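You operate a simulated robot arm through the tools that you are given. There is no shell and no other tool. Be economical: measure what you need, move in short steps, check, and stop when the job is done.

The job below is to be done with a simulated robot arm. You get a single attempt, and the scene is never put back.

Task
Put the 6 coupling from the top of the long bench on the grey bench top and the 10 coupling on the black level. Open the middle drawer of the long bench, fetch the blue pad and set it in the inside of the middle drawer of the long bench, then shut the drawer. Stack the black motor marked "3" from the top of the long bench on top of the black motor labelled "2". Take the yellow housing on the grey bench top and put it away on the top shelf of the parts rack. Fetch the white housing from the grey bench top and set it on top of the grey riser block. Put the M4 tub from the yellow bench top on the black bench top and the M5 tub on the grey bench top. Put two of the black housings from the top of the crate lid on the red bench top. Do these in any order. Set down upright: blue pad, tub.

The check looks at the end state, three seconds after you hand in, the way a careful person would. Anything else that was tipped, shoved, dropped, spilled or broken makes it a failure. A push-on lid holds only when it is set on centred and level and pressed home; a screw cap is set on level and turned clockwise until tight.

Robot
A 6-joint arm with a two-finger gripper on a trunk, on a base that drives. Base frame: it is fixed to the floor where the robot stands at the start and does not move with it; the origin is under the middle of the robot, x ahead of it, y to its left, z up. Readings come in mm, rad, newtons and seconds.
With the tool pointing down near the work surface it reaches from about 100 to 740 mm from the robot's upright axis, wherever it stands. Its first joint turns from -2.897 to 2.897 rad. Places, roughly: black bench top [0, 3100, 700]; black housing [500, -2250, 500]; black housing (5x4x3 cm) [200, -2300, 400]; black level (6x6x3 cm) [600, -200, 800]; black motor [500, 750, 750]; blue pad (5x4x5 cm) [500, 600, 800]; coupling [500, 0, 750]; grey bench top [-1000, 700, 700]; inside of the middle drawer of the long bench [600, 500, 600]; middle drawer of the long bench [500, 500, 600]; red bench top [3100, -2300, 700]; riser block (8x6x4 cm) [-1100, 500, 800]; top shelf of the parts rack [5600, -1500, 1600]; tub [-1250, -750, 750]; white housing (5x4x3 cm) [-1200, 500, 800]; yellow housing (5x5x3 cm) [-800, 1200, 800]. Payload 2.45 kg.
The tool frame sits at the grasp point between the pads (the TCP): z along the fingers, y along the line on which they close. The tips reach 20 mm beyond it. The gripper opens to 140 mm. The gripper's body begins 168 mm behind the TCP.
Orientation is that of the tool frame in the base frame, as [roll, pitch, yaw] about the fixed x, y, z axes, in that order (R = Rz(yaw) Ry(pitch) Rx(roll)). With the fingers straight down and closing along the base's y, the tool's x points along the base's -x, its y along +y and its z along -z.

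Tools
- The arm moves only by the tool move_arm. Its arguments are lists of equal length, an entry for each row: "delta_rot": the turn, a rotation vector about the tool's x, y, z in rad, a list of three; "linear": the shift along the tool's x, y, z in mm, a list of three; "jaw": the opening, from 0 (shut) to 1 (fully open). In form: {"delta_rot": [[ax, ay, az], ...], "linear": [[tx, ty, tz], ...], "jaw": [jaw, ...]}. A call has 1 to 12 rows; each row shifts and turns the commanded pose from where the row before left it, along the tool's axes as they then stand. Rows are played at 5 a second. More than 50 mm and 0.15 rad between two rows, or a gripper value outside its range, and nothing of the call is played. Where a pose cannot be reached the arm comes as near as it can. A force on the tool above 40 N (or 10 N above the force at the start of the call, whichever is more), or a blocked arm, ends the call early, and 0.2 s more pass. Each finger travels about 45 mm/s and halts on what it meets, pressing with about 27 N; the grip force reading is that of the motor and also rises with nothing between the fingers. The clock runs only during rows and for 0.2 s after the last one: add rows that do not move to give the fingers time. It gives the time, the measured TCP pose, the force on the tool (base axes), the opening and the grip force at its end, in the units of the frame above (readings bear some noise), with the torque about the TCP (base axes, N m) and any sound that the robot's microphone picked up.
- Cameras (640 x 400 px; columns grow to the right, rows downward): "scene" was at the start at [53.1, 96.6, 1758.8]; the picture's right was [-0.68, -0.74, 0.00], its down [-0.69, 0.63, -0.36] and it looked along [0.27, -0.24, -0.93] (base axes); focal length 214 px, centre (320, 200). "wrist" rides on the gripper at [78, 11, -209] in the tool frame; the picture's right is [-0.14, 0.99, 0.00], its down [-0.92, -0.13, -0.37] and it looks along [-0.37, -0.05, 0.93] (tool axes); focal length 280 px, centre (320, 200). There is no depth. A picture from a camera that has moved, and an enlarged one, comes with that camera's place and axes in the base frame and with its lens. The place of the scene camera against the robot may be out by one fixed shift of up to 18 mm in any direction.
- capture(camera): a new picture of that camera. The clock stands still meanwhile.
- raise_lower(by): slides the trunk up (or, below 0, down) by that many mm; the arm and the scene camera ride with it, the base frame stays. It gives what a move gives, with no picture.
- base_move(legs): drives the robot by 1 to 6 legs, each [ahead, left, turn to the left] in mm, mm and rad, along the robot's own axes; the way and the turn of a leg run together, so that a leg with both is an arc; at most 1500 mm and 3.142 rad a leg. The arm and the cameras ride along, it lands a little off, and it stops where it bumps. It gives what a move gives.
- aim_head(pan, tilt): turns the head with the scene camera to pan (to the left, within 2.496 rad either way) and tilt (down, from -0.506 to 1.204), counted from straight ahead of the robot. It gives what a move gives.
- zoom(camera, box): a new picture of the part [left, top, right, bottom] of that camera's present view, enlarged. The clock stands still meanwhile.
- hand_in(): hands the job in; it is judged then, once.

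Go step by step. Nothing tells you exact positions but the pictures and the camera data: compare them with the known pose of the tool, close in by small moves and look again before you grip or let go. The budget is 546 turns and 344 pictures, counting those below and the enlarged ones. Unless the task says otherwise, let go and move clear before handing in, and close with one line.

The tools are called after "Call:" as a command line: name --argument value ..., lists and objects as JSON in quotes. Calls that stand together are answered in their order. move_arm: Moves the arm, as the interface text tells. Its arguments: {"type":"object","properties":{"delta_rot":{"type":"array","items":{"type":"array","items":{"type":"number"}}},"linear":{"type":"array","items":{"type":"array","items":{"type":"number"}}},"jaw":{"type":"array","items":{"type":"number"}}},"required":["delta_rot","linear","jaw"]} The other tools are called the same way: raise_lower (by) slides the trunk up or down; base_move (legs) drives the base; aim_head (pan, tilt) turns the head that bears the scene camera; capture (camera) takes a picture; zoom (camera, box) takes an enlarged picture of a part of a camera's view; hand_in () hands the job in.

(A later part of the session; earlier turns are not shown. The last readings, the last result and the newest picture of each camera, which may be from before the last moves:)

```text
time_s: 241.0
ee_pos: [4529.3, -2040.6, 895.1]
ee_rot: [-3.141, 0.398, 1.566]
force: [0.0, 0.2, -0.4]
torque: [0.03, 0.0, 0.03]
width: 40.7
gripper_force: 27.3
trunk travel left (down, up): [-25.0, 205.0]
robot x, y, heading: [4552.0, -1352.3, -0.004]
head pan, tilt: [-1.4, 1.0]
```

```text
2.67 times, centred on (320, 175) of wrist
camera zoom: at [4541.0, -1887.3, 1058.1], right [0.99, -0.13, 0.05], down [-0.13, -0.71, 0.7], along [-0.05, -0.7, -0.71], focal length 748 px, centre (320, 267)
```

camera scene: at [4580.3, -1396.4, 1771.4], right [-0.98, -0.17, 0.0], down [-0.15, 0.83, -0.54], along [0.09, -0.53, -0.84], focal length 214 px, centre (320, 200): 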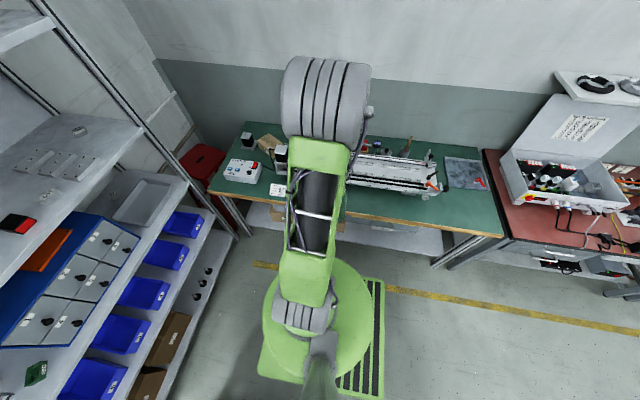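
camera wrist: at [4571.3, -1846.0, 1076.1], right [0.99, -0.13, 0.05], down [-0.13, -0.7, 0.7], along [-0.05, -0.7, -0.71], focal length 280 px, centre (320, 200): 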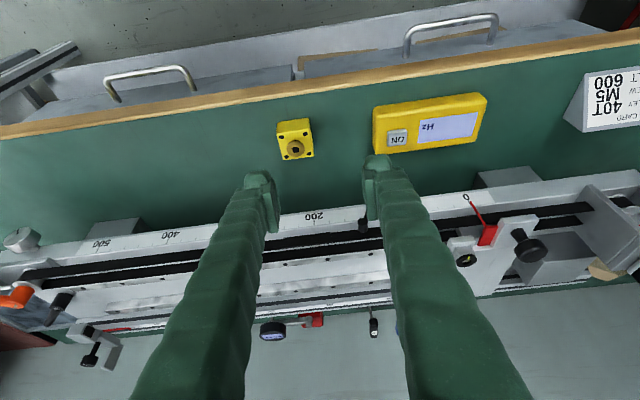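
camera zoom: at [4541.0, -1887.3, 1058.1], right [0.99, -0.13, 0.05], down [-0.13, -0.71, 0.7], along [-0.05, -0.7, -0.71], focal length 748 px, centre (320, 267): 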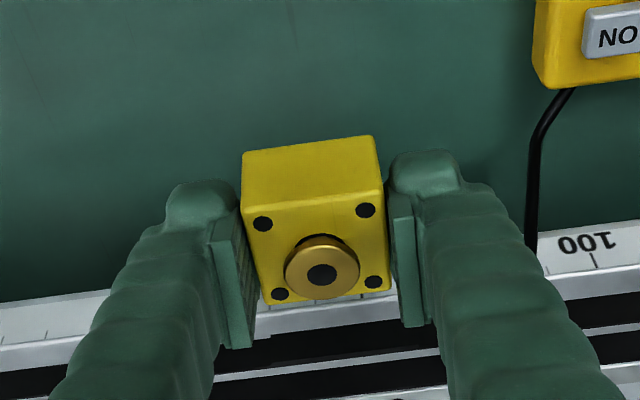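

Call:
move_arm --delta_rot '[[0, 0.14, 0], [0, 0.13, 0], [0, 0.128, 0], [0, 0, 0], [0, 0, 0], [0, 0, 0], [0, 0, 0], [0, 0, 0], [0, 0, 0]]' --linear '[[0, 0, 0], [0, 0, 0], [0, 0, 0], [45, 0, -15], [45, 0, -15], [45, 0, -15], [45, 0, -15], [45, 0, -15], [23, 0, 0]]' --jaw '[0.25, 0.25, 0.25, 0.25, 0.25, 0.25, 0.25, 0.25, 0.25]'

Call:
move_arm --delta_rot '[[0, 0, -0.11], [0, 0, -0.11], [0, 0, -0.11], [0, 0, -0.11], [0, 0, -0.11], [0, 0, -0.11], [0, 0, -0.11], [0, 0, -0.11], [0, 0, -0.11], [0, 0, -0.11], [0, 0, -0.11], [0, 0, -0.11]]' --linear '[[2.7, 48.1, 0], [2.7, 48.1, 0], [2.7, 48.1, 0], [2.7, 48.1, 0], [2.7, 48.1, 0], [2.7, 48.1, 0], [2.7, 48.1, 0], [2.7, 48.1, 0], [2.7, 48.1, 0], [2.7, 48.1, 0], [2.7, 48.1, 0], [2.7, 48.1, 0]]' --jaw '[0.25, 0.25, 0.25, 0.25, 0.25, 0.25, 0.25, 0.25, 0.25, 0.25, 0.25, 0.25]'

Call:
move_arm --delta_rot '[[0, 0, -0.11], [0, 0, -0.11], [0, 0, -0.035]]' --linear '[[2.7, 48.1, 0], [2.7, 48.1, 0], [0, 0, 0]]' --jaw '[0.25, 0.25, 0.25]'

Call:
raise_lower --by 200

Call:
aim_head --pan -0.1 --tilt 0.8

Call:
capture --camera "scene"

```text
time_s: 243.0
ee_pos: [4533.1, -1793.9, 971.7]
ee_rot: [3.141, -0.001, 1.568]
force: [0.6, -0.1, -1.3]
torque: [-0.04, 0.01, 0.0]
width: 40.8
gripper_force: 26.9
trunk travel left (down, up): [-25.0, 205.0]
robot x, y, heading: [4553.2, -1350.9, -0.002]
head pan, tilt: [-1.4, 1.0]
```

```text
time_s: 245.6
ee_pos: [4956.5, -1464.6, 968.3]
ee_rot: [-3.141, 0.0, 2.888]
force: [0.5, 0.4, -2.3]
torque: [-0.03, 0.01, 0.01]
width: 41.0
gripper_force: 27.2
trunk travel left (down, up): [-25.0, 205.0]
robot x, y, heading: [4552.4, -1351.8, -0.004]
head pan, tilt: [-1.4, 1.0]
```

```text
time_s: 246.4
ee_pos: [4969.2, -1369.7, 967.3]
ee_rot: [-3.14, -0.001, -3.141]
force: [0.3, 0.7, -1.8]
torque: [-0.02, -0.03, 0.02]
width: 40.6
gripper_force: 26.7
trunk travel left (down, up): [-25.0, 205.0]
robot x, y, heading: [4551.7, -1354.5, -0.002]
head pan, tilt: [-1.4, 1.0]
```

```text
time_s: 248.5
ee_pos: [4969.9, -1370.9, 1169.7]
ee_rot: [-3.14, 0.001, -3.139]
force: [0.1, 0.0, -1.3]
torque: [-0.02, 0.01, -0.01]
width: 40.8
gripper_force: 26.7
trunk travel left (down, up): [-225.0, 5.0]
robot x, y, heading: [4546.5, -1353.4, -0.001]
head pan, tilt: [-1.4, 1.0]
```

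```text
time_s: 250.0
ee_pos: [4969.5, -1369.8, 1167.9]
ee_rot: [-3.14, 0.001, -3.14]
force: [0.7, 0.6, -1.0]
torque: [0.04, -0.01, -0.04]
width: 40.8
gripper_force: 27.2
trunk travel left (down, up): [-225.0, 5.0]
robot x, y, heading: [4547.4, -1350.6, -0.002]
head pan, tilt: [-0.099, 0.799]
```

```text
256 pictures are left
camera scene: at [4645.0, -1226.7, 1986.5], right [-0.1, -0.99, 0.0], down [-0.71, 0.07, -0.7], along [0.69, -0.07, -0.72], focal length 214 px, centre (320, 200)
```

scene: 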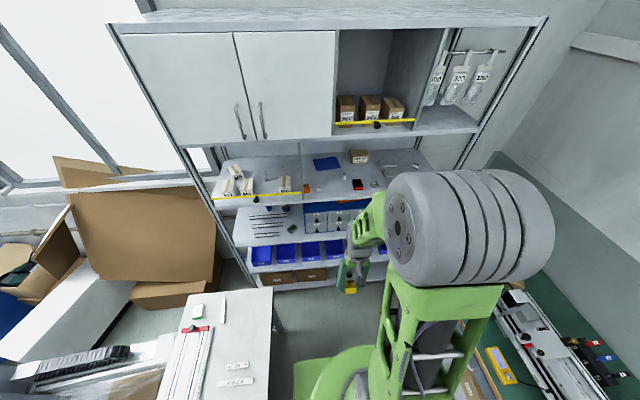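

Call:
zoom --camera "scene" --box '[200, 120, 440, 270]'

```text
2.67 times, centred on (320, 195) of scene
camera zoom: at [4645.0, -1226.7, 1986.5], right [-0.1, -0.99, 0.0], down [-0.71, 0.07, -0.7], along [0.69, -0.07, -0.72], focal length 572 px, centre (320, 213)
```

zoom: 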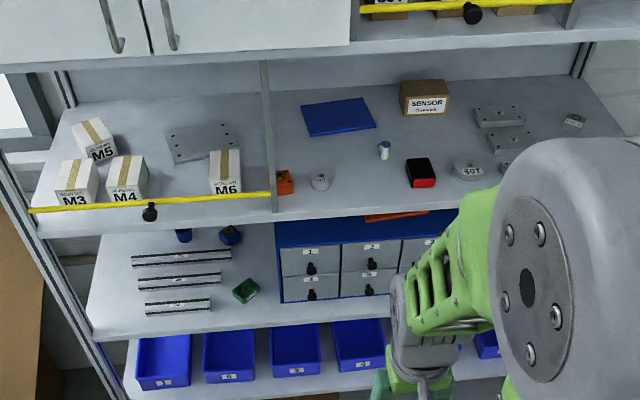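

Call:
base_move --legs '[[153, 0, 0]]'

Call:
move_arm --delta_rot '[[0, 0, 0], [0, 0, 0], [0, 0, 0], [0, 0, 0], [0, -0.13, 0], [0, -0.13, 0], [0, -0.14, 0]]' --linear '[[-30, -8, -38], [-30, -8, -38], [-30, -8, -38], [-40, -6, -20], [0, 0, 0], [0, 0, 0], [0, 0, 0]]' --jaw '[0.25, 0.25, 0.25, 0.25, 0.25, 0.25, 0.25]'

Call:
capture --camera "wrist"

```text
time_s: 251.4
ee_pos: [5119.6, -1370.8, 1168.1]
ee_rot: [-3.142, -0.001, 3.14]
force: [-0.1, 1.0, -0.4]
torque: [0.02, 0.03, 0.02]
width: 40.7
gripper_force: 27.1
trunk travel left (down, up): [-225.0, 5.0]
robot x, y, heading: [4700.8, -1352.5, -0.007]
head pan, tilt: [-0.099, 0.799]
```

```text
time_s: 253.0
ee_pos: [5245.4, -1400.1, 1303.1]
ee_rot: [-3.139, 0.403, 3.141]
force: [0.1, 0.0, -2.8]
torque: [0.0, -0.06, 0.02]
width: 40.7
gripper_force: 26.7
trunk travel left (down, up): [-225.0, 5.0]
robot x, y, heading: [4700.9, -1353.4, -0.008]
head pan, tilt: [-0.099, 0.799]
```

```text
254 pictures are left
camera wrist: at [5093.0, -1389.3, 1465.4], right [0.13, 0.99, 0.05], down [0.7, -0.13, 0.7], along [0.7, -0.05, -0.71], focal length 280 px, centre (320, 200)
```

wrist: 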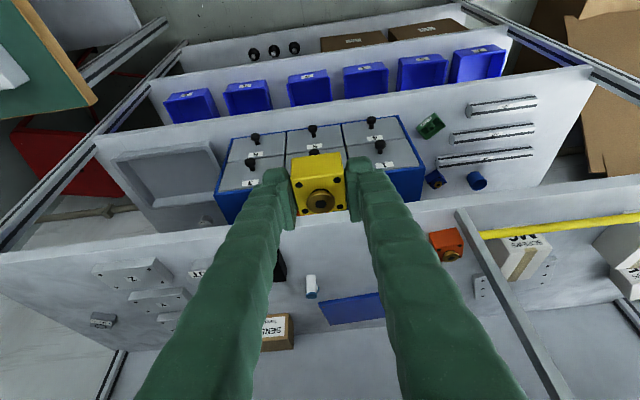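

Call:
move_arm --delta_rot '[[0, 0, 0], [0, 0, 0], [0, 0, 0], [0, 0, 0], [0, 0, 0]]' --linear '[[-44.9, 0, 19], [-44.9, 0, 19], [-44.9, 0, 19], [-44.9, 0, 19], [0, 0, 0]]' --jaw '[0.25, 0.25, 0.25, 0.25, 0.25]'

Call:
capture --camera "wrist"

Call:
zoom --camera "scene" --box '[240, 120, 440, 245]'

```text
time_s: 254.2
ee_pos: [5442.2, -1398.1, 1304.8]
ee_rot: [-3.139, 0.402, -3.141]
force: [-0.1, -0.6, -1.5]
torque: [0.0, -0.03, 0.01]
width: 40.6
gripper_force: 27.0
trunk travel left (down, up): [-225.0, 5.0]
robot x, y, heading: [4702.8, -1352.8, -0.005]
head pan, tilt: [-0.099, 0.799]
```

```text
253 pictures are left
camera wrist: at [5289.2, -1387.7, 1467.6], right [0.13, 0.99, 0.05], down [0.7, -0.13, 0.7], along [0.7, -0.05, -0.71], focal length 280 px, centre (320, 200)
```

wrist: 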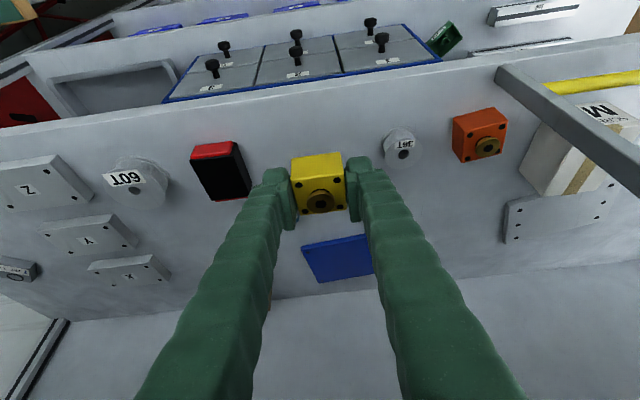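

```text
3.20 times, centred on (340, 182) of scene
camera zoom: at [4792.9, -1227.2, 1986.6], right [-0.1, -0.99, 0.0], down [-0.71, 0.07, -0.7], along [0.69, -0.07, -0.72], focal length 686 px, centre (256, 256)
```

zoom: 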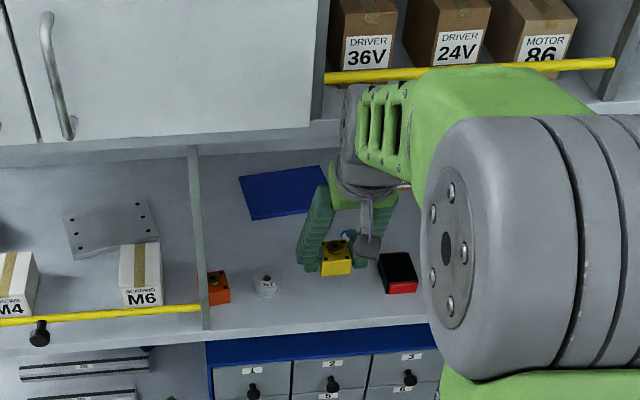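

Call:
move_arm --delta_rot '[[0, 0, 0], [0, 0, 0]]' --linear '[[12.5, 0, 29.4], [0, 0, 0]]' --jaw '[0.25, 0.25]'

Call:
move_arm --delta_rot '[[0, 0, 0], [0, 0, 0], [0, 0, 0]]' --linear '[[1.2, 0, 2.8], [1.2, 0, 2.8], [0, 0, 0]]' --jaw '[0.25, 0.25, 0.25]'

Call:
move_arm --delta_rot '[[0, 0, 0], [0, 0, 0], [0, 0, 0]]' --linear '[[1.2, 0, 2.8], [1.2, 0, 2.8], [0, 0, 0]]' --jaw '[0.25, 0.25, 0.25]'

```text
time_s: 254.8
ee_pos: [5441.4, -1400.8, 1271.9]
ee_rot: [-3.14, 0.4, 3.142]
force: [0.1, 0.2, -1.5]
torque: [-0.01, 0.03, 0.01]
width: 41.0
gripper_force: 26.6
trunk travel left (down, up): [-225.0, 5.0]
robot x, y, heading: [4702.4, -1351.6, 0.001]
head pan, tilt: [-0.099, 0.799]
```

```text
time_s: 255.6
ee_pos: [5443.2, -1400.1, 1264.1]
ee_rot: [-3.14, 0.4, -3.141]
force: [0.1, -0.6, -1.4]
torque: [0.01, 0.01, 0.0]
width: 41.0
gripper_force: 26.7
trunk travel left (down, up): [-225.0, 5.0]
robot x, y, heading: [4703.9, -1352.0, 0.0]
head pan, tilt: [-0.099, 0.799]
```

```text
time_s: 256.4
ee_pos: [5443.7, -1401.3, 1258.0]
ee_rot: [-3.14, 0.399, 3.141]
force: [-0.7, -0.4, -1.6]
torque: [-0.01, 0.0, 0.01]
width: 40.6
gripper_force: 26.7
trunk travel left (down, up): [-225.0, 5.0]
robot x, y, heading: [4698.5, -1353.0, -0.004]
head pan, tilt: [-0.099, 0.799]
```

Call:
move_arm --delta_rot '[[0, 0, 0], [0, 0, 0], [0, 0, 0], [0, 0, 0]]' --linear '[[0.8, 0, 1.8], [0.8, 0, 1.8], [0.8, 0, 1.8], [0, 0, 0]]' --jaw '[0.25, 0.25, 0.25, 0.25]'

Call:
move_arm --delta_rot '[[0, 0, 0], [0, 0, 0], [0, 0, 0], [0, 0, 0]]' --linear '[[0.8, 0, 1.8], [0.8, 0, 1.8], [0.8, 0, 1.8], [0, 0, 0]]' --jaw '[0.25, 0.25, 0.25, 0.25]'

Call:
capture --camera "wrist"

```text
time_s: 257.4
ee_pos: [5443.0, -1401.3, 1251.4]
ee_rot: [-3.139, 0.4, 3.141]
force: [-0.3, -0.7, -0.6]
torque: [-0.04, -0.02, 0.01]
width: 40.7
gripper_force: 26.8
trunk travel left (down, up): [-225.0, 5.0]
robot x, y, heading: [4700.5, -1354.6, -0.006]
head pan, tilt: [-0.099, 0.799]
```

```text
time_s: 258.4
ee_pos: [5444.5, -1401.8, 1245.0]
ee_rot: [-3.141, 0.399, -3.14]
force: [0.1, -0.6, -1.4]
torque: [0.03, -0.02, 0.01]
width: 40.9
gripper_force: 26.5
trunk travel left (down, up): [-225.0, 5.0]
robot x, y, heading: [4700.2, -1355.0, -0.006]
head pan, tilt: [-0.099, 0.799]
```

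```text
251 pictures are left
camera wrist: at [5291.0, -1390.5, 1409.0], right [0.13, 0.99, 0.05], down [0.7, -0.13, 0.7], along [0.7, -0.05, -0.71], focal length 280 px, centre (320, 200)
```

wrist: 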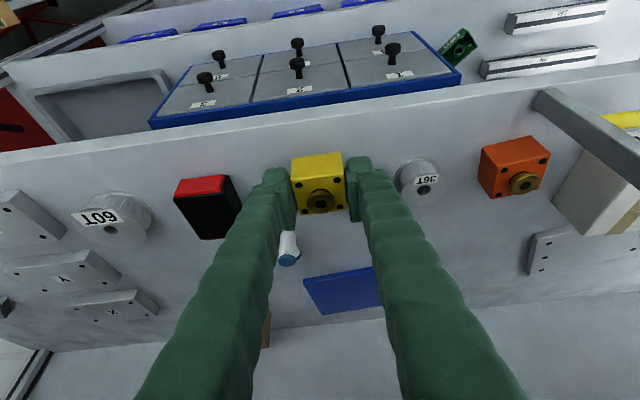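

Call:
move_arm --delta_rot '[[0, 0, 0], [0, 0, 0], [0, 0, 0], [0, 0, 0]]' --linear '[[0.8, 0, 1.8], [0.8, 0, 1.8], [0.8, 0, 1.8], [0, 0, 0]]' --jaw '[0.25, 0.25, 0.25, 0.25]'

Call:
move_arm --delta_rot '[[0, 0, 0], [0, 0, 0], [0, 0, 0], [0, 0, 0]]' --linear '[[0.8, 0, 1.8], [0.8, 0, 1.8], [0.8, 0, 1.8], [0, 0, 0]]' --jaw '[0.25, 0.25, 0.25, 0.25]'

```text
time_s: 259.4
ee_pos: [5444.1, -1400.9, 1239.6]
ee_rot: [-3.139, 0.4, 3.14]
force: [-0.4, 0.3, -1.6]
torque: [0.02, -0.02, -0.01]
width: 41.0
gripper_force: 26.9
trunk travel left (down, up): [-225.0, 5.0]
robot x, y, heading: [4700.4, -1353.5, -0.004]
head pan, tilt: [-0.099, 0.799]
```

```text
time_s: 260.4
ee_pos: [5443.1, -1400.9, 1234.0]
ee_rot: [-3.139, 0.4, -3.141]
force: [-1.1, 0.6, -0.8]
torque: [-0.04, 0.02, -0.01]
width: 40.8
gripper_force: 26.5
trunk travel left (down, up): [-225.0, 5.0]
robot x, y, heading: [4701.6, -1352.2, -0.004]
head pan, tilt: [-0.099, 0.799]
```

Call:
move_arm --delta_rot '[[0, 0, 0], [0, 0, 0], [0, 0, 0], [0, 0, 0], [0, 0, 0]]' --linear '[[0.8, 0, 1.8], [0.8, 0, 1.8], [0.8, 0, 1.8], [0.8, 0, 1.8], [0, 0, 0]]' --jaw '[0.25, 0.25, 0.25, 0.25, 0.25]'

Call:
capture --camera "wrist"

```text
time_s: 261.6
ee_pos: [5443.2, -1400.8, 1228.9]
ee_rot: [-3.139, 0.405, -3.141]
force: [4.4, -2.5, 21.6]
torque: [-0.05, -0.21, 0.02]
width: 41.0
gripper_force: 27.1
trunk travel left (down, up): [-225.0, 5.0]
robot x, y, heading: [4702.6, -1351.2, -0.004]
head pan, tilt: [-0.099, 0.799]
```

```text
250 pictures are left
camera wrist: at [5289.9, -1389.8, 1390.9], right [0.13, 0.99, 0.05], down [0.7, -0.13, 0.7], along [0.7, -0.05, -0.71], focal length 280 px, centre (320, 200)
```

wrist: 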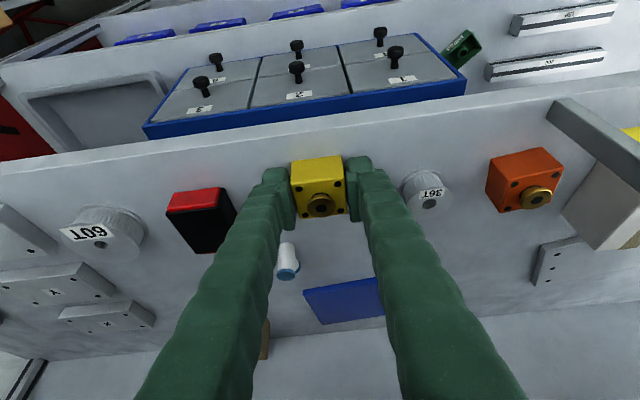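

The housing now stands on the second shelf (z≈1196). I'm releasing it, backing off, leaning further and flipping the gripper so the camera is on top.

Call:
move_arm --delta_rot '[[0, 0, 0], [0, 0, 0], [0, 0, 0], [0, 0, 0], [0, 0, 0], [0, 0, 0]]' --linear '[[-0.6, 0, -1.5], [0, 0, 0], [0, 0, 0], [0, 0, -20], [0, 0, -45], [0, 0, -45]]' --jaw '[0.3, 0.36, 0.4, 0.4, 0.4, 0.4]'

Call:
capture --camera "wrist"

```text
time_s: 263.0
ee_pos: [5397.8, -1398.9, 1326.8]
ee_rot: [-3.14, 0.402, -3.14]
force: [-0.9, -0.9, -0.2]
torque: [0.0, -0.02, 0.0]
width: 56.2
gripper_force: 0.0
trunk travel left (down, up): [-225.0, 5.0]
robot x, y, heading: [4701.0, -1354.0, -0.004]
head pan, tilt: [-0.099, 0.799]
```

```text
249 pictures are left
camera wrist: at [5245.2, -1388.0, 1489.2], right [0.13, 0.99, 0.05], down [0.7, -0.13, 0.7], along [0.7, -0.05, -0.71], focal length 280 px, centre (320, 200)
```

wrist: 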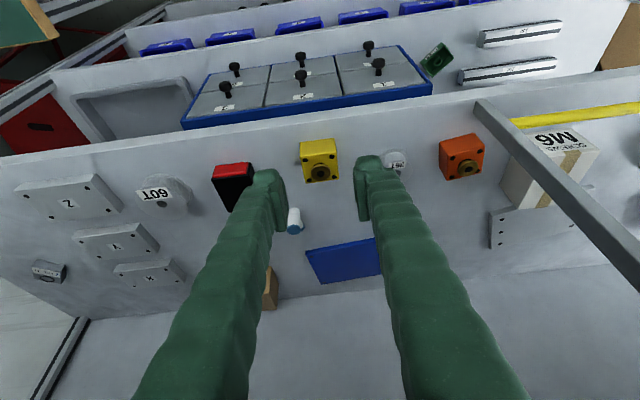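

Call:
move_arm --delta_rot '[[0, 0, 0], [0, 0, 0], [0, 0, 0], [0, 0, 0], [0, 0, 0], [0, 0, 0.149], [0, 0, 0.149], [0, 0, 0.149], [0, 0, 0.149], [0, 0, 0.149], [0, 0, 0.149], [0, 0, 0.149]]' --linear '[[40.5, 0, -17.2], [40.5, 0, -17.2], [40.5, 0, -17.2], [40.5, 0, -17.2], [40.5, 0, -17.2], [0, 0, 0], [0, 0, 0], [0, 0, 0], [0, 0, 0], [0, 0, 0], [0, 0, 0], [0, 0, 0]]' --jaw '[0.4, 0.4, 0.4, 0.4, 0.4, 0.4, 0.4, 0.4, 0.4, 0.4, 0.4, 0.4]'

Call:
move_arm --delta_rot '[[0, 0, 0.149], [0, 0, 0.149], [0, 0, 0.149], [0, 0, 0.149], [0, 0, 0.149], [0, 0, 0.149], [0, 0, 0.149], [0, 0, 0.149], [0, 0, 0.149], [0, 0, 0.149], [0, 0, 0.149], [0, 0, 0.149]]' --linear '[[0, 0, 0], [0, 0, 0], [0, 0, 0], [0, 0, 0], [0, 0, 0], [0, 0, 0], [0, 0, 0], [0, 0, 0], [0, 0, 0], [0, 0, 0], [0, 0, 0], [0, 0, 0]]' --jaw '[0.4, 0.4, 0.4, 0.4, 0.4, 0.4, 0.4, 0.4, 0.4, 0.4, 0.4, 0.4]'

```text
time_s: 265.6
ee_pos: [5179.4, -1400.6, 1330.3]
ee_rot: [2.79, 0.196, 2.061]
force: [-0.7, -0.9, -0.2]
torque: [0.01, 0.01, 0.01]
width: 55.8
gripper_force: 0.1
trunk travel left (down, up): [-225.0, 5.0]
robot x, y, heading: [4702.2, -1356.0, -0.0]
head pan, tilt: [-0.099, 0.799]
```

```text
time_s: 268.2
ee_pos: [5179.3, -1400.6, 1329.8]
ee_rot: [3.015, -0.38, 0.331]
force: [0.0, 0.0, -0.8]
torque: [0.01, 0.0, 0.01]
width: 56.3
gripper_force: 0.0
trunk travel left (down, up): [-225.0, 5.0]
robot x, y, heading: [4701.4, -1354.1, -0.005]
head pan, tilt: [-0.099, 0.799]
```

Call:
move_arm --delta_rot '[[0, 0, 0.149], [0, 0, 0.149], [0, 0, 0.012], [0, 0.127, 0], [0, 0.127, 0], [0, 0.127, 0], [0, 0.127, 0]]' --linear '[[0, 0, 0], [0, 0, 0], [0, 0, 0], [0, 0, 0], [0, 0, 0], [0, 0, 0], [0, 0, 0]]' --jaw '[0.45, 0.45, 0.45, 0.45, 0.45, 0.45, 0.45]'

Call:
capture --camera "wrist"

```text
time_s: 269.8
ee_pos: [5249.8, -1413.9, 1381.5]
ee_rot: [-3.126, -0.835, -0.001]
force: [0.8, 0.3, 0.3]
torque: [0.03, 0.01, 0.01]
width: 62.9
gripper_force: 0.2
out of reach, approached as far as the arm can: row 5, 6, 7
trunk travel left (down, up): [-225.0, 5.0]
robot x, y, heading: [4702.4, -1353.2, -0.004]
head pan, tilt: [-0.099, 0.799]
```

```text
248 pictures are left
camera wrist: at [5148.1, -1426.8, 1580.8], right [-0.08, -0.99, -0.11], down [-0.89, 0.12, -0.43], along [0.44, 0.06, -0.89], focal length 280 px, centre (320, 200)
```

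wrist: 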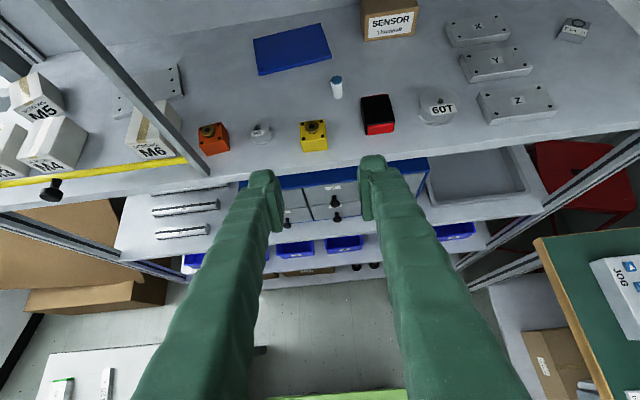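

Call:
move_arm --delta_rot '[[-0.0156, 0, 0], [0, 0, 0], [0, 0, 0], [0, 0, 0], [0, 0.07, 0], [0, 0, 0]]' --linear '[[12.4, -3.2, 36], [12.4, -3.2, 36], [12.4, -3.2, 36], [12.4, -3.2, 36], [0, 0, 0], [0, 0, 0]]' --jaw '[0.45, 0.45, 0.45, 0.45, 0.45, 0.45]'

Call:
capture --camera "wrist"

```text
time_s: 271.2
ee_pos: [5389.3, -1400.5, 1322.0]
ee_rot: [-3.141, -0.907, 0.001]
force: [0.2, -0.8, -0.6]
torque: [0.0, 0.0, 0.0]
width: 62.8
gripper_force: 0.0
trunk travel left (down, up): [-225.0, 5.0]
robot x, y, heading: [4699.7, -1353.2, -0.004]
head pan, tilt: [-0.099, 0.799]
```

```text
247 pictures are left
camera wrist: at [5274.3, -1410.2, 1513.0], right [-0.08, -0.99, -0.11], down [-0.86, 0.13, -0.5], along [0.51, 0.05, -0.86], focal length 280 px, centre (320, 200)
```

wrist: 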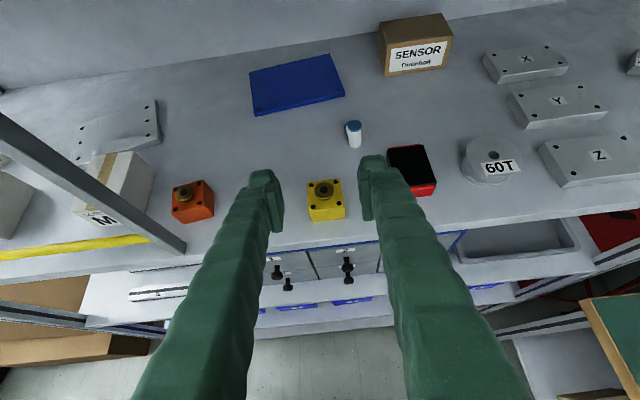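

Call:
move_arm --delta_rot '[[0, 0, 0], [0, 0, 0], [0, 0, 0]]' --linear '[[-13.6, 0, 33.5], [-13.6, 0, 33.5], [0, 0, 0]]' --jaw '[0.45, 0.45, 0.45]'

Call:
capture --camera "wrist"

```text
time_s: 272.0
ee_pos: [5426.9, -1405.4, 1260.7]
ee_rot: [-3.132, -0.906, -0.001]
force: [-0.6, -0.1, -0.3]
torque: [-0.01, 0.02, -0.04]
width: 63.1
gripper_force: 0.0
out of reach, approached as far as the arm can: row 2
trunk travel left (down, up): [-225.0, 5.0]
robot x, y, heading: [4704.4, -1353.8, -0.006]
head pan, tilt: [-0.099, 0.799]
```

```text
246 pictures are left
camera wrist: at [5311.4, -1419.1, 1452.4], right [-0.08, -0.99, -0.12], down [-0.86, 0.12, -0.5], along [0.51, 0.06, -0.86], focal length 280 px, centre (320, 200)
```

wrist: 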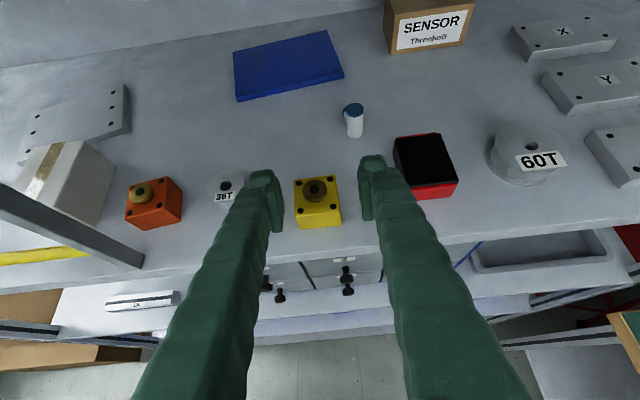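

Out of reach at this trunk height. I'll raise the arm a little and use the trunk to descend.

Call:
move_arm --delta_rot '[[-0.009, 0, 0], [0, 0, 0]]' --linear '[[41.4, -4, -12], [0, 0, 0]]' --jaw '[0.45, 0.45]'

Call:
raise_lower --by -50

Call:
capture --camera "wrist"

```text
time_s: 272.6
ee_pos: [5442.7, -1403.6, 1300.5]
ee_rot: [3.141, -0.904, -0.001]
force: [0.2, 0.1, -0.3]
torque: [0.0, 0.02, -0.01]
width: 62.8
gripper_force: 0.0
trunk travel left (down, up): [-225.0, 5.0]
robot x, y, heading: [4702.4, -1353.2, -0.001]
head pan, tilt: [-0.099, 0.799]
```

```text
time_s: 273.5
ee_pos: [5441.5, -1402.4, 1251.7]
ee_rot: [3.139, -0.905, -0.001]
force: [-0.1, -1.3, 0.6]
torque: [-0.03, 0.0, -0.01]
width: 63.0
gripper_force: 0.1
trunk travel left (down, up): [-175.0, 55.0]
robot x, y, heading: [4703.7, -1354.1, 0.001]
head pan, tilt: [-0.099, 0.799]
```

```text
245 pictures are left
camera wrist: at [5325.8, -1412.9, 1443.1], right [-0.09, -0.99, -0.11], down [-0.86, 0.13, -0.5], along [0.51, 0.05, -0.86], focal length 280 px, centre (320, 200)
```

wrist: 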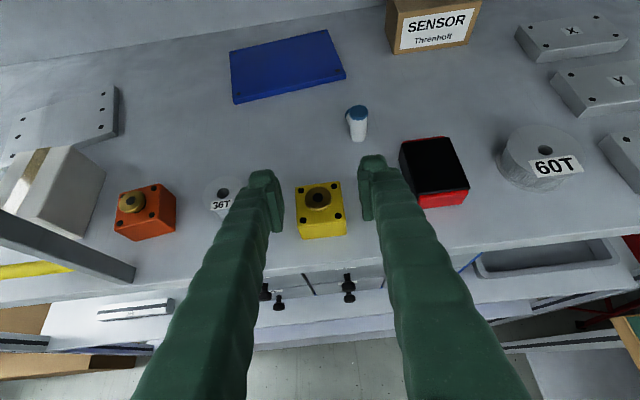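

Call:
raise_lower --by -23

Call:
zoom --camera "wrist" --box '[200, 120, 440, 270]'

```text
time_s: 274.2
ee_pos: [5441.2, -1402.7, 1228.3]
ee_rot: [3.14, -0.905, 0.0]
force: [0.4, 0.1, -0.3]
torque: [-0.03, 0.02, 0.04]
width: 63.5
gripper_force: 0.0
trunk travel left (down, up): [-152.0, 78.0]
robot x, y, heading: [4701.0, -1352.8, -0.004]
head pan, tilt: [-0.099, 0.799]
```

```text
2.67 times, centred on (320, 195) of wrist
camera zoom: at [5325.9, -1412.9, 1419.9], right [-0.09, -0.99, -0.11], down [-0.86, 0.13, -0.5], along [0.51, 0.05, -0.86], focal length 748 px, centre (320, 213)
```

zoom: 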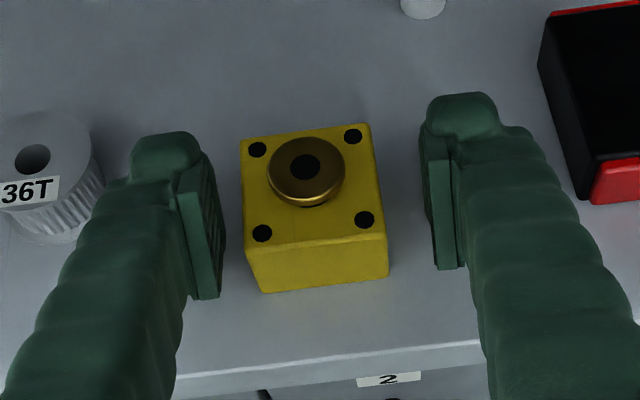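

Call:
move_arm --delta_rot '[[0, 0, 0], [0, 0, 0], [0, 0, 0], [0, 0, 0]]' --linear '[[0, 0, 0], [0, 0, 0], [0, 0, 0], [0, 0, 0]]' --jaw '[0.35, 0.25, 0.25, 0.25]'

Call:
raise_lower --by 60

Call:
capture --camera "wrist"

```text
time_s: 275.2
ee_pos: [5441.7, -1402.3, 1228.8]
ee_rot: [3.139, -0.906, 0.0]
force: [-0.5, 0.9, 0.3]
torque: [-0.01, 0.01, -0.01]
width: 40.7
gripper_force: 26.1
trunk travel left (down, up): [-152.0, 78.0]
robot x, y, heading: [4705.6, -1351.1, -0.005]
head pan, tilt: [-0.099, 0.799]
```

```text
time_s: 276.2
ee_pos: [5441.0, -1402.2, 1288.2]
ee_rot: [3.139, -0.905, 0.0]
force: [-0.2, 0.5, -2.5]
torque: [0.0, -0.02, 0.02]
width: 40.8
gripper_force: 26.5
trunk travel left (down, up): [-212.0, 18.0]
robot x, y, heading: [4701.5, -1348.7, -0.004]
head pan, tilt: [-0.099, 0.799]
```

```text
243 pictures are left
camera wrist: at [5326.4, -1412.9, 1479.5], right [-0.09, -0.99, -0.11], down [-0.86, 0.13, -0.5], along [0.51, 0.05, -0.86], focal length 280 px, centre (320, 200)
```

wrist: 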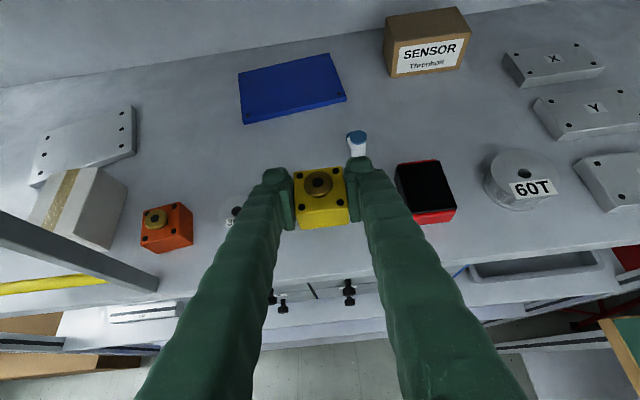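

Call:
base_move --legs '[[-250, -120, 0]]'

Call:
raise_lower --by 17

Call:
move_arm --delta_rot '[[0, 0, 0], [0, 0, 0], [0, 0, 0], [0, 0, 0], [0, 0, 0], [0, 0, 0], [0, 0, 0], [0, 0, 0]]' --linear '[[37.8, 0, -29.6], [37.8, 0, -29.6], [37.8, 0, -29.6], [37.8, 0, -29.6], [37.8, 0, -29.6], [37.8, 0, -29.6], [37.8, 0, -29.6], [20, 0, -16]]' --jaw '[0.25, 0.25, 0.25, 0.25, 0.25, 0.25, 0.25, 0.25]'

Call:
capture --camera "wrist"

```text
time_s: 278.1
ee_pos: [5197.5, -1521.1, 1288.2]
ee_rot: [3.141, -0.903, 0.001]
force: [0.3, 0.2, -0.7]
torque: [0.05, 0.02, 0.01]
width: 40.8
gripper_force: 26.7
trunk travel left (down, up): [-212.0, 18.0]
robot x, y, heading: [4453.8, -1472.3, -0.001]
head pan, tilt: [-0.099, 0.799]
```

```text
time_s: 278.8
ee_pos: [5197.5, -1519.5, 1305.9]
ee_rot: [3.14, -0.903, 0.004]
force: [0.2, 0.1, -1.6]
torque: [-0.01, 0.02, 0.0]
width: 41.0
gripper_force: 26.9
trunk travel left (down, up): [-229.0, 1.0]
robot x, y, heading: [4453.3, -1475.5, 0.006]
head pan, tilt: [-0.099, 0.799]
```

```text
time_s: 280.6
ee_pos: [5196.7, -1522.8, 1666.6]
ee_rot: [3.139, -0.905, 0.004]
force: [0.3, 0.0, -2.1]
torque: [0.02, 0.02, 0.02]
width: 40.7
gripper_force: 27.0
trunk travel left (down, up): [-229.0, 1.0]
robot x, y, heading: [4459.8, -1476.9, -0.002]
head pan, tilt: [-0.099, 0.799]
```

```text
242 pictures are left
camera wrist: at [5082.0, -1532.7, 1858.6], right [-0.08, -0.99, -0.11], down [-0.86, 0.13, -0.5], along [0.51, 0.05, -0.86], focal length 280 px, centre (320, 200)
```

wrist: 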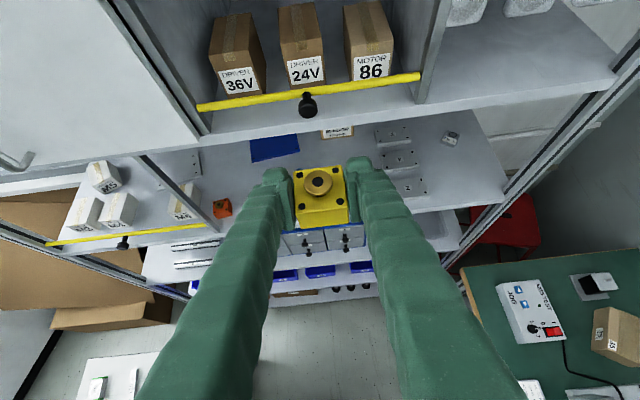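

Call:
zoom --camera "wrist" --box '[180, 0, 460, 175]'

```text
2.29 times, centred on (320, 88) of wrist
camera zoom: at [5082.0, -1532.7, 1858.6], right [-0.08, -0.99, -0.11], down [-0.86, 0.13, -0.5], along [0.51, 0.05, -0.86], focal length 641 px, centre (320, 457)
```

zoom: 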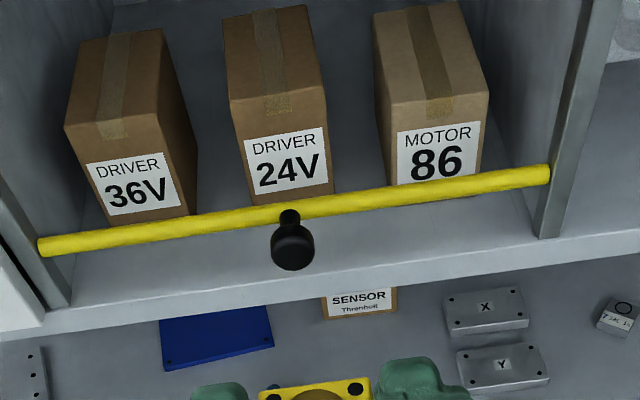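

Better measurement: the bar is at about X 5397, z 1602, right at the front edge (≈5407), and the boxes start at ≈5480. So the strip behind the bar is ~75 mm wide, and a ~25° lean clears both bar and roof. I'll return to the second shelf and regrip with that lean.

Call:
move_arm --delta_rot '[[0, 0, 0], [0, 0, 0], [0, 0, 0], [0, 0, 0], [0, 0, 0], [0, 0, 0], [0, 0, 0], [0, 0, 0]]' --linear '[[-37.8, 0, 29.6], [-37.8, 0, 29.6], [-37.8, 0, 29.6], [-37.8, 0, 29.6], [-37.8, 0, 29.6], [-37.8, 0, 29.6], [-37.8, 0, 29.6], [-20, 0, 16]]' --jaw '[0.25, 0.25, 0.25, 0.25, 0.25, 0.25, 0.25, 0.25]'

Call:
base_move --legs '[[0, 120, 0], [243, 0, 0]]'

Call:
capture --camera "wrist"

```text
time_s: 282.4
ee_pos: [5197.3, -1515.7, 1302.8]
ee_rot: [3.106, -0.903, 0.063]
force: [0.3, -3.6, -0.6]
torque: [0.3, 0.14, 0.26]
width: 40.5
gripper_force: 27.8
trunk travel left (down, up): [-229.0, 1.0]
robot x, y, heading: [4462.2, -1470.8, -0.001]
head pan, tilt: [-0.099, 0.799]
```

```text
time_s: 285.5
ee_pos: [5440.7, -1395.0, 1303.1]
ee_rot: [3.141, -0.904, 0.006]
force: [1.2, 1.0, -0.7]
torque: [0.0, 0.03, 0.04]
width: 41.0
gripper_force: 27.0
trunk travel left (down, up): [-229.0, 1.0]
robot x, y, heading: [4698.3, -1350.9, 0.001]
head pan, tilt: [-0.099, 0.799]
```

```text
240 pictures are left
camera wrist: at [5326.1, -1405.9, 1495.4], right [-0.08, -0.99, -0.11], down [-0.86, 0.12, -0.5], along [0.5, 0.05, -0.86], focal length 280 px, centre (320, 200)
```

wrist: 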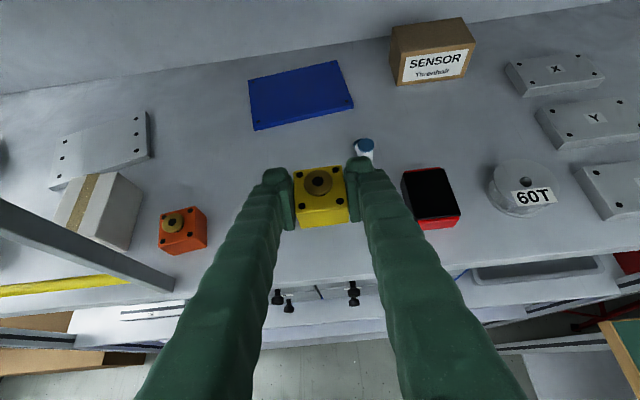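

Call:
move_arm --delta_rot '[[0, 0, 0], [0, 0, 0]]' --linear '[[0, 7, 0], [0, 0, 0]]' --jaw '[0.25, 0.25]'

Call:
raise_lower --by -71

Call:
raise_lower --by -3

```text
time_s: 286.1
ee_pos: [5440.0, -1401.6, 1304.0]
ee_rot: [-3.141, -0.903, 0.006]
force: [0.5, -0.4, -1.3]
torque: [-0.01, 0.01, 0.0]
width: 40.7
gripper_force: 26.9
trunk travel left (down, up): [-229.0, 1.0]
robot x, y, heading: [4701.7, -1353.2, 0.004]
head pan, tilt: [-0.099, 0.799]
```

```text
time_s: 287.1
ee_pos: [5440.4, -1401.0, 1233.0]
ee_rot: [-3.141, -0.906, 0.008]
force: [-0.7, 0.9, -1.0]
torque: [0.0, 0.02, 0.01]
width: 41.0
gripper_force: 27.2
trunk travel left (down, up): [-158.0, 72.0]
robot x, y, heading: [4701.5, -1353.7, 0.005]
head pan, tilt: [-0.099, 0.799]
```

```text
time_s: 287.7
ee_pos: [5440.1, -1401.0, 1230.7]
ee_rot: [3.141, -0.906, 0.007]
force: [0.3, -0.1, -1.1]
torque: [0.0, 0.0, -0.01]
width: 40.9
gripper_force: 27.2
trunk travel left (down, up): [-155.0, 75.0]
robot x, y, heading: [4703.7, -1355.3, 0.003]
head pan, tilt: [-0.099, 0.799]
```

Call:
raise_lower --by -2

Call:
raise_lower --by -1.5

```text
time_s: 288.2
ee_pos: [5441.1, -1401.5, 1228.7]
ee_rot: [-3.141, -0.906, 0.006]
force: [0.0, 0.1, 1.4]
torque: [-0.07, 0.03, -0.02]
width: 41.0
gripper_force: 27.1
trunk travel left (down, up): [-153.0, 77.0]
robot x, y, heading: [4700.1, -1353.8, 0.003]
head pan, tilt: [-0.099, 0.799]
```

```text
time_s: 288.7
ee_pos: [5440.0, -1400.3, 1228.6]
ee_rot: [-3.141, -0.908, 0.008]
force: [-0.9, 0.8, 10.1]
torque: [-0.16, 0.15, -0.01]
width: 40.9
gripper_force: 26.7
trunk travel left (down, up): [-151.0, 79.0]
robot x, y, heading: [4700.7, -1354.2, 0.004]
head pan, tilt: [-0.099, 0.799]
```

Call:
move_arm --delta_rot '[[0, 0, 0], [0, 0, 0], [0, 0, 0]]' --linear '[[0, 0, 0], [0, 0, 0], [0, 0, 0]]' --jaw '[0.35, 0.42, 0.42]'

Call:
raise_lower --by 72

Call:
move_arm --delta_rot '[[0, -0.114, 0], [0, -0.114, 0], [0, -0.114, 0], [0, -0.114, 0], [0, 0, 0]]' --linear '[[0, 0, 0], [0, 0, 0], [0, 0, 0], [0, 0, 0], [0, 0, 0]]' --jaw '[0.42, 0.42, 0.42, 0.42, 0.42]'

Call:
capture --camera "wrist"

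```text
time_s: 289.5
ee_pos: [5439.6, -1400.8, 1227.4]
ee_rot: [3.14, -0.905, 0.008]
force: [-1.1, 0.1, -0.3]
torque: [-0.02, 0.0, -0.04]
width: 58.6
gripper_force: 0.1
trunk travel left (down, up): [-151.0, 79.0]
robot x, y, heading: [4695.4, -1349.2, 0.002]
head pan, tilt: [-0.099, 0.799]
```

```text
time_s: 290.6
ee_pos: [5440.4, -1402.0, 1299.0]
ee_rot: [3.14, -0.904, 0.009]
force: [-0.5, -0.8, -0.4]
torque: [0.0, -0.01, 0.02]
width: 58.6
gripper_force: 0.0
trunk travel left (down, up): [-223.0, 7.0]
robot x, y, heading: [4701.4, -1353.5, -0.001]
head pan, tilt: [-0.099, 0.799]
```

```text
time_s: 291.8
ee_pos: [5449.5, -1370.6, 1305.5]
ee_rot: [-3.052, -0.743, 0.01]
force: [0.0, 0.0, -0.3]
torque: [0.0, 0.02, -0.02]
width: 58.8
gripper_force: 0.1
out of reach, approached as far as the arm can: row 2, 3, 4
trunk travel left (down, up): [-223.0, 7.0]
robot x, y, heading: [4697.0, -1352.0, 0.001]
head pan, tilt: [-0.099, 0.799]
```

```text
239 pictures are left
camera wrist: at [5368.7, -1401.7, 1512.5], right [-0.03, -0.99, -0.16], down [-0.94, 0.08, -0.34], along [0.35, 0.14, -0.93], focal length 280 px, centre (320, 200)
```

wrist: 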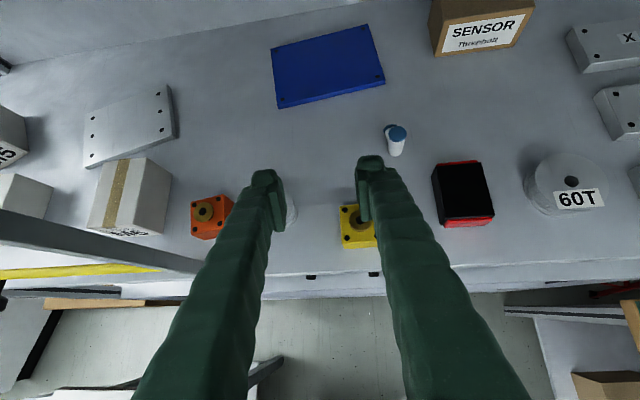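

Call:
move_arm --delta_rot '[[0, 0, 0], [-0.045, 0, 0], [-0.045, 0, 0], [0, 0, 0]]' --linear '[[-36, 0, -34], [-36, 15, -34], [0, 15, 0], [0, 0, 0]]' --jaw '[0.42, 0.42, 0.42, 0.42]'

Call:
move_arm --delta_rot '[[0, -0.1, 0], [0, -0.1, 0], [0, -0.09, 0], [0, 0, 0]]' --linear '[[0, 0, 0], [0, 0, 0], [0, 0, 0], [0, 0, 0]]' --jaw '[0.42, 0.42, 0.42, 0.42]'

```text
refused: row 2 steps farther than a row can; nothing moved
```

```text
time_s: 292.4
ee_pos: [5446.0, -1360.5, 1307.4]
ee_rot: [-3.013, -0.621, 0.001]
force: [-14.8, -0.3, 1.6]
torque: [-0.05, -3.2, -0.43]
width: 58.8
gripper_force: 0.1
out of reach, approached as far as the arm can: row 1
trunk travel left (down, up): [-223.0, 7.0]
robot x, y, heading: [4700.3, -1354.2, 0.003]
head pan, tilt: [-0.099, 0.799]
stopped in row 2: the force on the tool passed its limit at 97 N (the readings are from after the stop); the commanded pose is now the measured one
```

The gripper touched the underside of the top shelf (its camera side is forward now). Backing straight out.

Call:
move_arm --delta_rot '[[0, 0, 0], [0, 0, 0], [0, 0, 0], [0, 0, 0]]' --linear '[[-32, 0, -23], [-32, 0, -23], [-32, 0, -23], [-32, 0, -23]]' --jaw '[0.42, 0.42, 0.42, 0.42]'

Call:
capture --camera "wrist"

Call:
zoom --camera "scene" --box '[200, 60, 440, 210]'

```text
time_s: 293.4
ee_pos: [5292.0, -1371.5, 1307.1]
ee_rot: [-3.012, -0.62, -0.003]
force: [-0.5, 0.1, -0.1]
torque: [0.0, -0.01, 0.01]
width: 58.8
gripper_force: 0.1
trunk travel left (down, up): [-223.0, 7.0]
robot x, y, heading: [4702.4, -1349.2, 0.005]
head pan, tilt: [-0.099, 0.799]
```

```text
238 pictures are left
camera wrist: at [5235.8, -1409.4, 1521.0], right [-0.04, -0.98, -0.18], down [-0.97, 0.08, -0.23], along [0.24, 0.17, -0.96], focal length 280 px, centre (320, 200)
```

wrist: 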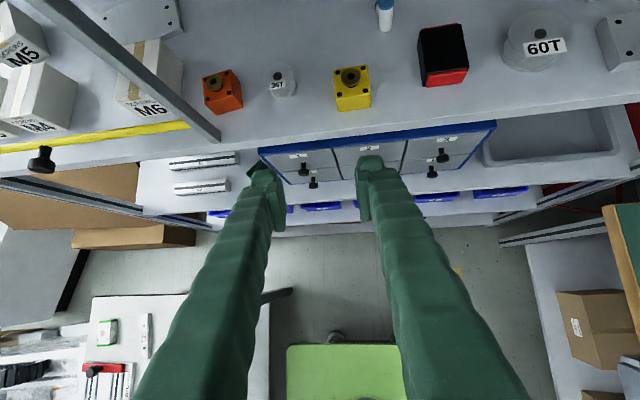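

```text
2.67 times, centred on (320, 135) of scene
camera zoom: at [4790.1, -1225.3, 1985.1], right [-0.1, -1.0, 0.0], down [-0.71, 0.07, -0.7], along [0.69, -0.07, -0.72], focal length 572 px, centre (320, 373)
```

zoom: 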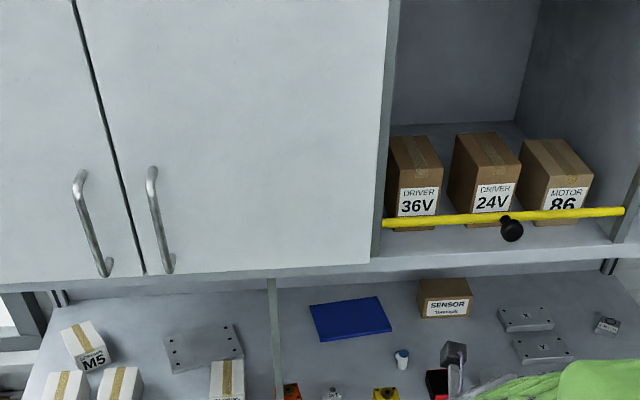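

Nothing was displaced. I'll unflip the gripper (the orientation that worked here before) and regrip with ~0.42 rad lean.

Call:
move_arm --delta_rot '[[-0.128, 0, 0], [0, 0, -0.1496], [0, 0, -0.1496], [0, 0, -0.1496], [0, 0, -0.1496], [0, 0, -0.1496], [0, 0, -0.1496], [0, 0, -0.1496], [0, 0, -0.1496], [0, 0, -0.1496], [0, 0, -0.1496], [0, 0, -0.1496]]' --linear '[[-20, 0, -15], [-20, 0, -15], [0, 0, 0], [0, 0, 0], [0, 0, 0], [0, 0, 0], [0, 0, 0], [0, 0, 0], [0, 0, 0], [0, 0, 0], [0, 0, 0], [0, 0, 0]]' --jaw '[0.42, 0.42, 0.42, 0.42, 0.42, 0.42, 0.42, 0.42, 0.42, 0.42, 0.42, 0.42]'

Call:
move_arm --delta_rot '[[0, 0, -0.1496], [0, 0, -0.1496], [0, 0, -0.1496], [0, 0, -0.1496], [0, 0, -0.1496], [0, 0, -0.1496], [0, 0, -0.1496], [0, 0, -0.1496], [0, 0, -0.1496], [0, 0, -0.1496]]' --linear '[[0, 0, 0], [0, 0, 0], [0, 0, 0], [0, 0, 0], [0, 0, 0], [0, 0, 0], [0, 0, 0], [0, 0, 0], [0, 0, 0], [0, 0, 0]]' --jaw '[0.42, 0.42, 0.42, 0.42, 0.42, 0.42, 0.42, 0.42, 0.42, 0.42]'

```text
time_s: 296.0
ee_pos: [5242.4, -1372.9, 1306.9]
ee_rot: [2.522, 0.043, 1.632]
force: [0.4, -0.3, -0.3]
torque: [0.0, -0.02, 0.0]
width: 58.5
gripper_force: 0.0
trunk travel left (down, up): [-223.0, 7.0]
robot x, y, heading: [4700.0, -1352.3, 0.004]
head pan, tilt: [-0.099, 0.799]
```

```text
time_s: 298.2
ee_pos: [5241.9, -1373.4, 1306.1]
ee_rot: [3.141, 0.622, -3.14]
force: [-0.2, 1.3, -1.1]
torque: [-0.02, -0.01, -0.02]
width: 58.9
gripper_force: 0.0
trunk travel left (down, up): [-223.0, 7.0]
robot x, y, heading: [4700.6, -1355.3, 0.004]
head pan, tilt: [-0.099, 0.799]
```

Call:
move_arm --delta_rot '[[0, 0.1, 0], [0, 0.102, 0], [0, 0, 0], [0, 0, 0], [0, 0, 0], [0, 0, 0], [0, 0, 0], [0, 0, 0]]' --linear '[[0, 0, 0], [0, 0, 0], [-36.5, -5.6, 16.3], [-36.5, -5.6, 16.3], [-36.5, -5.6, 16.3], [-36.5, -5.6, 16.3], [-36.5, -5.6, 16.3], [0, 0, 0]]' --jaw '[0.42, 0.42, 0.42, 0.42, 0.42, 0.42, 0.42, 0.42]'

Call:
capture --camera "wrist"

```text
time_s: 300.0
ee_pos: [5440.4, -1401.5, 1305.3]
ee_rot: [3.14, 0.42, 3.138]
force: [-0.3, 0.9, 0.2]
torque: [-0.06, -0.05, -0.01]
width: 58.7
gripper_force: 0.1
trunk travel left (down, up): [-223.0, 7.0]
robot x, y, heading: [4698.7, -1351.1, -0.001]
head pan, tilt: [-0.099, 0.799]
```

```text
236 pictures are left
camera wrist: at [5284.1, -1390.2, 1465.8], right [0.13, 0.99, 0.06], down [0.69, -0.13, 0.71], along [0.71, -0.05, -0.7], focal length 280 px, centre (320, 200)
```

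wrist: 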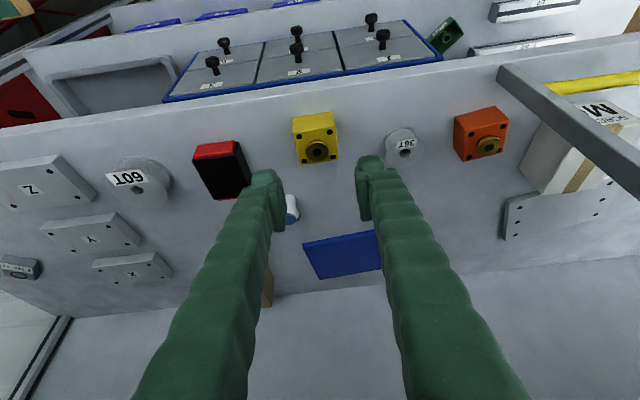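

Call:
move_arm --delta_rot '[[0, 0, 0], [0, 0, 0]]' --linear '[[0, 0, 0], [0, 0, 0]]' --jaw '[0.37, 0.37]'

Call:
raise_lower --by -40

Call:
zoom --camera "wrist" --box '[200, 100, 440, 250]'

```text
time_s: 300.6
ee_pos: [5441.2, -1401.2, 1305.1]
ee_rot: [3.141, 0.42, 3.14]
force: [0.9, -0.9, 0.2]
torque: [0.0, 0.01, 0.02]
width: 51.8
gripper_force: 0.0
trunk travel left (down, up): [-223.0, 7.0]
robot x, y, heading: [4695.8, -1352.0, -0.002]
head pan, tilt: [-0.099, 0.799]
```

```text
time_s: 301.4
ee_pos: [5440.3, -1400.9, 1265.1]
ee_rot: [-3.141, 0.42, 3.14]
force: [-0.1, -0.4, -0.1]
torque: [-0.01, 0.02, 0.0]
width: 51.8
gripper_force: 0.0
trunk travel left (down, up): [-183.0, 47.0]
robot x, y, heading: [4699.5, -1354.9, 0.004]
head pan, tilt: [-0.099, 0.799]
```

```text
2.67 times, centred on (320, 175) of wrist
camera zoom: at [5284.9, -1390.2, 1425.4], right [0.13, 0.99, 0.06], down [0.69, -0.13, 0.71], along [0.71, -0.05, -0.7], focal length 748 px, centre (320, 267)
```

zoom: 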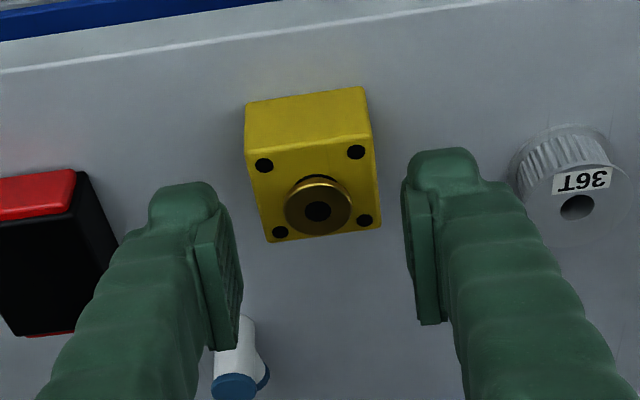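

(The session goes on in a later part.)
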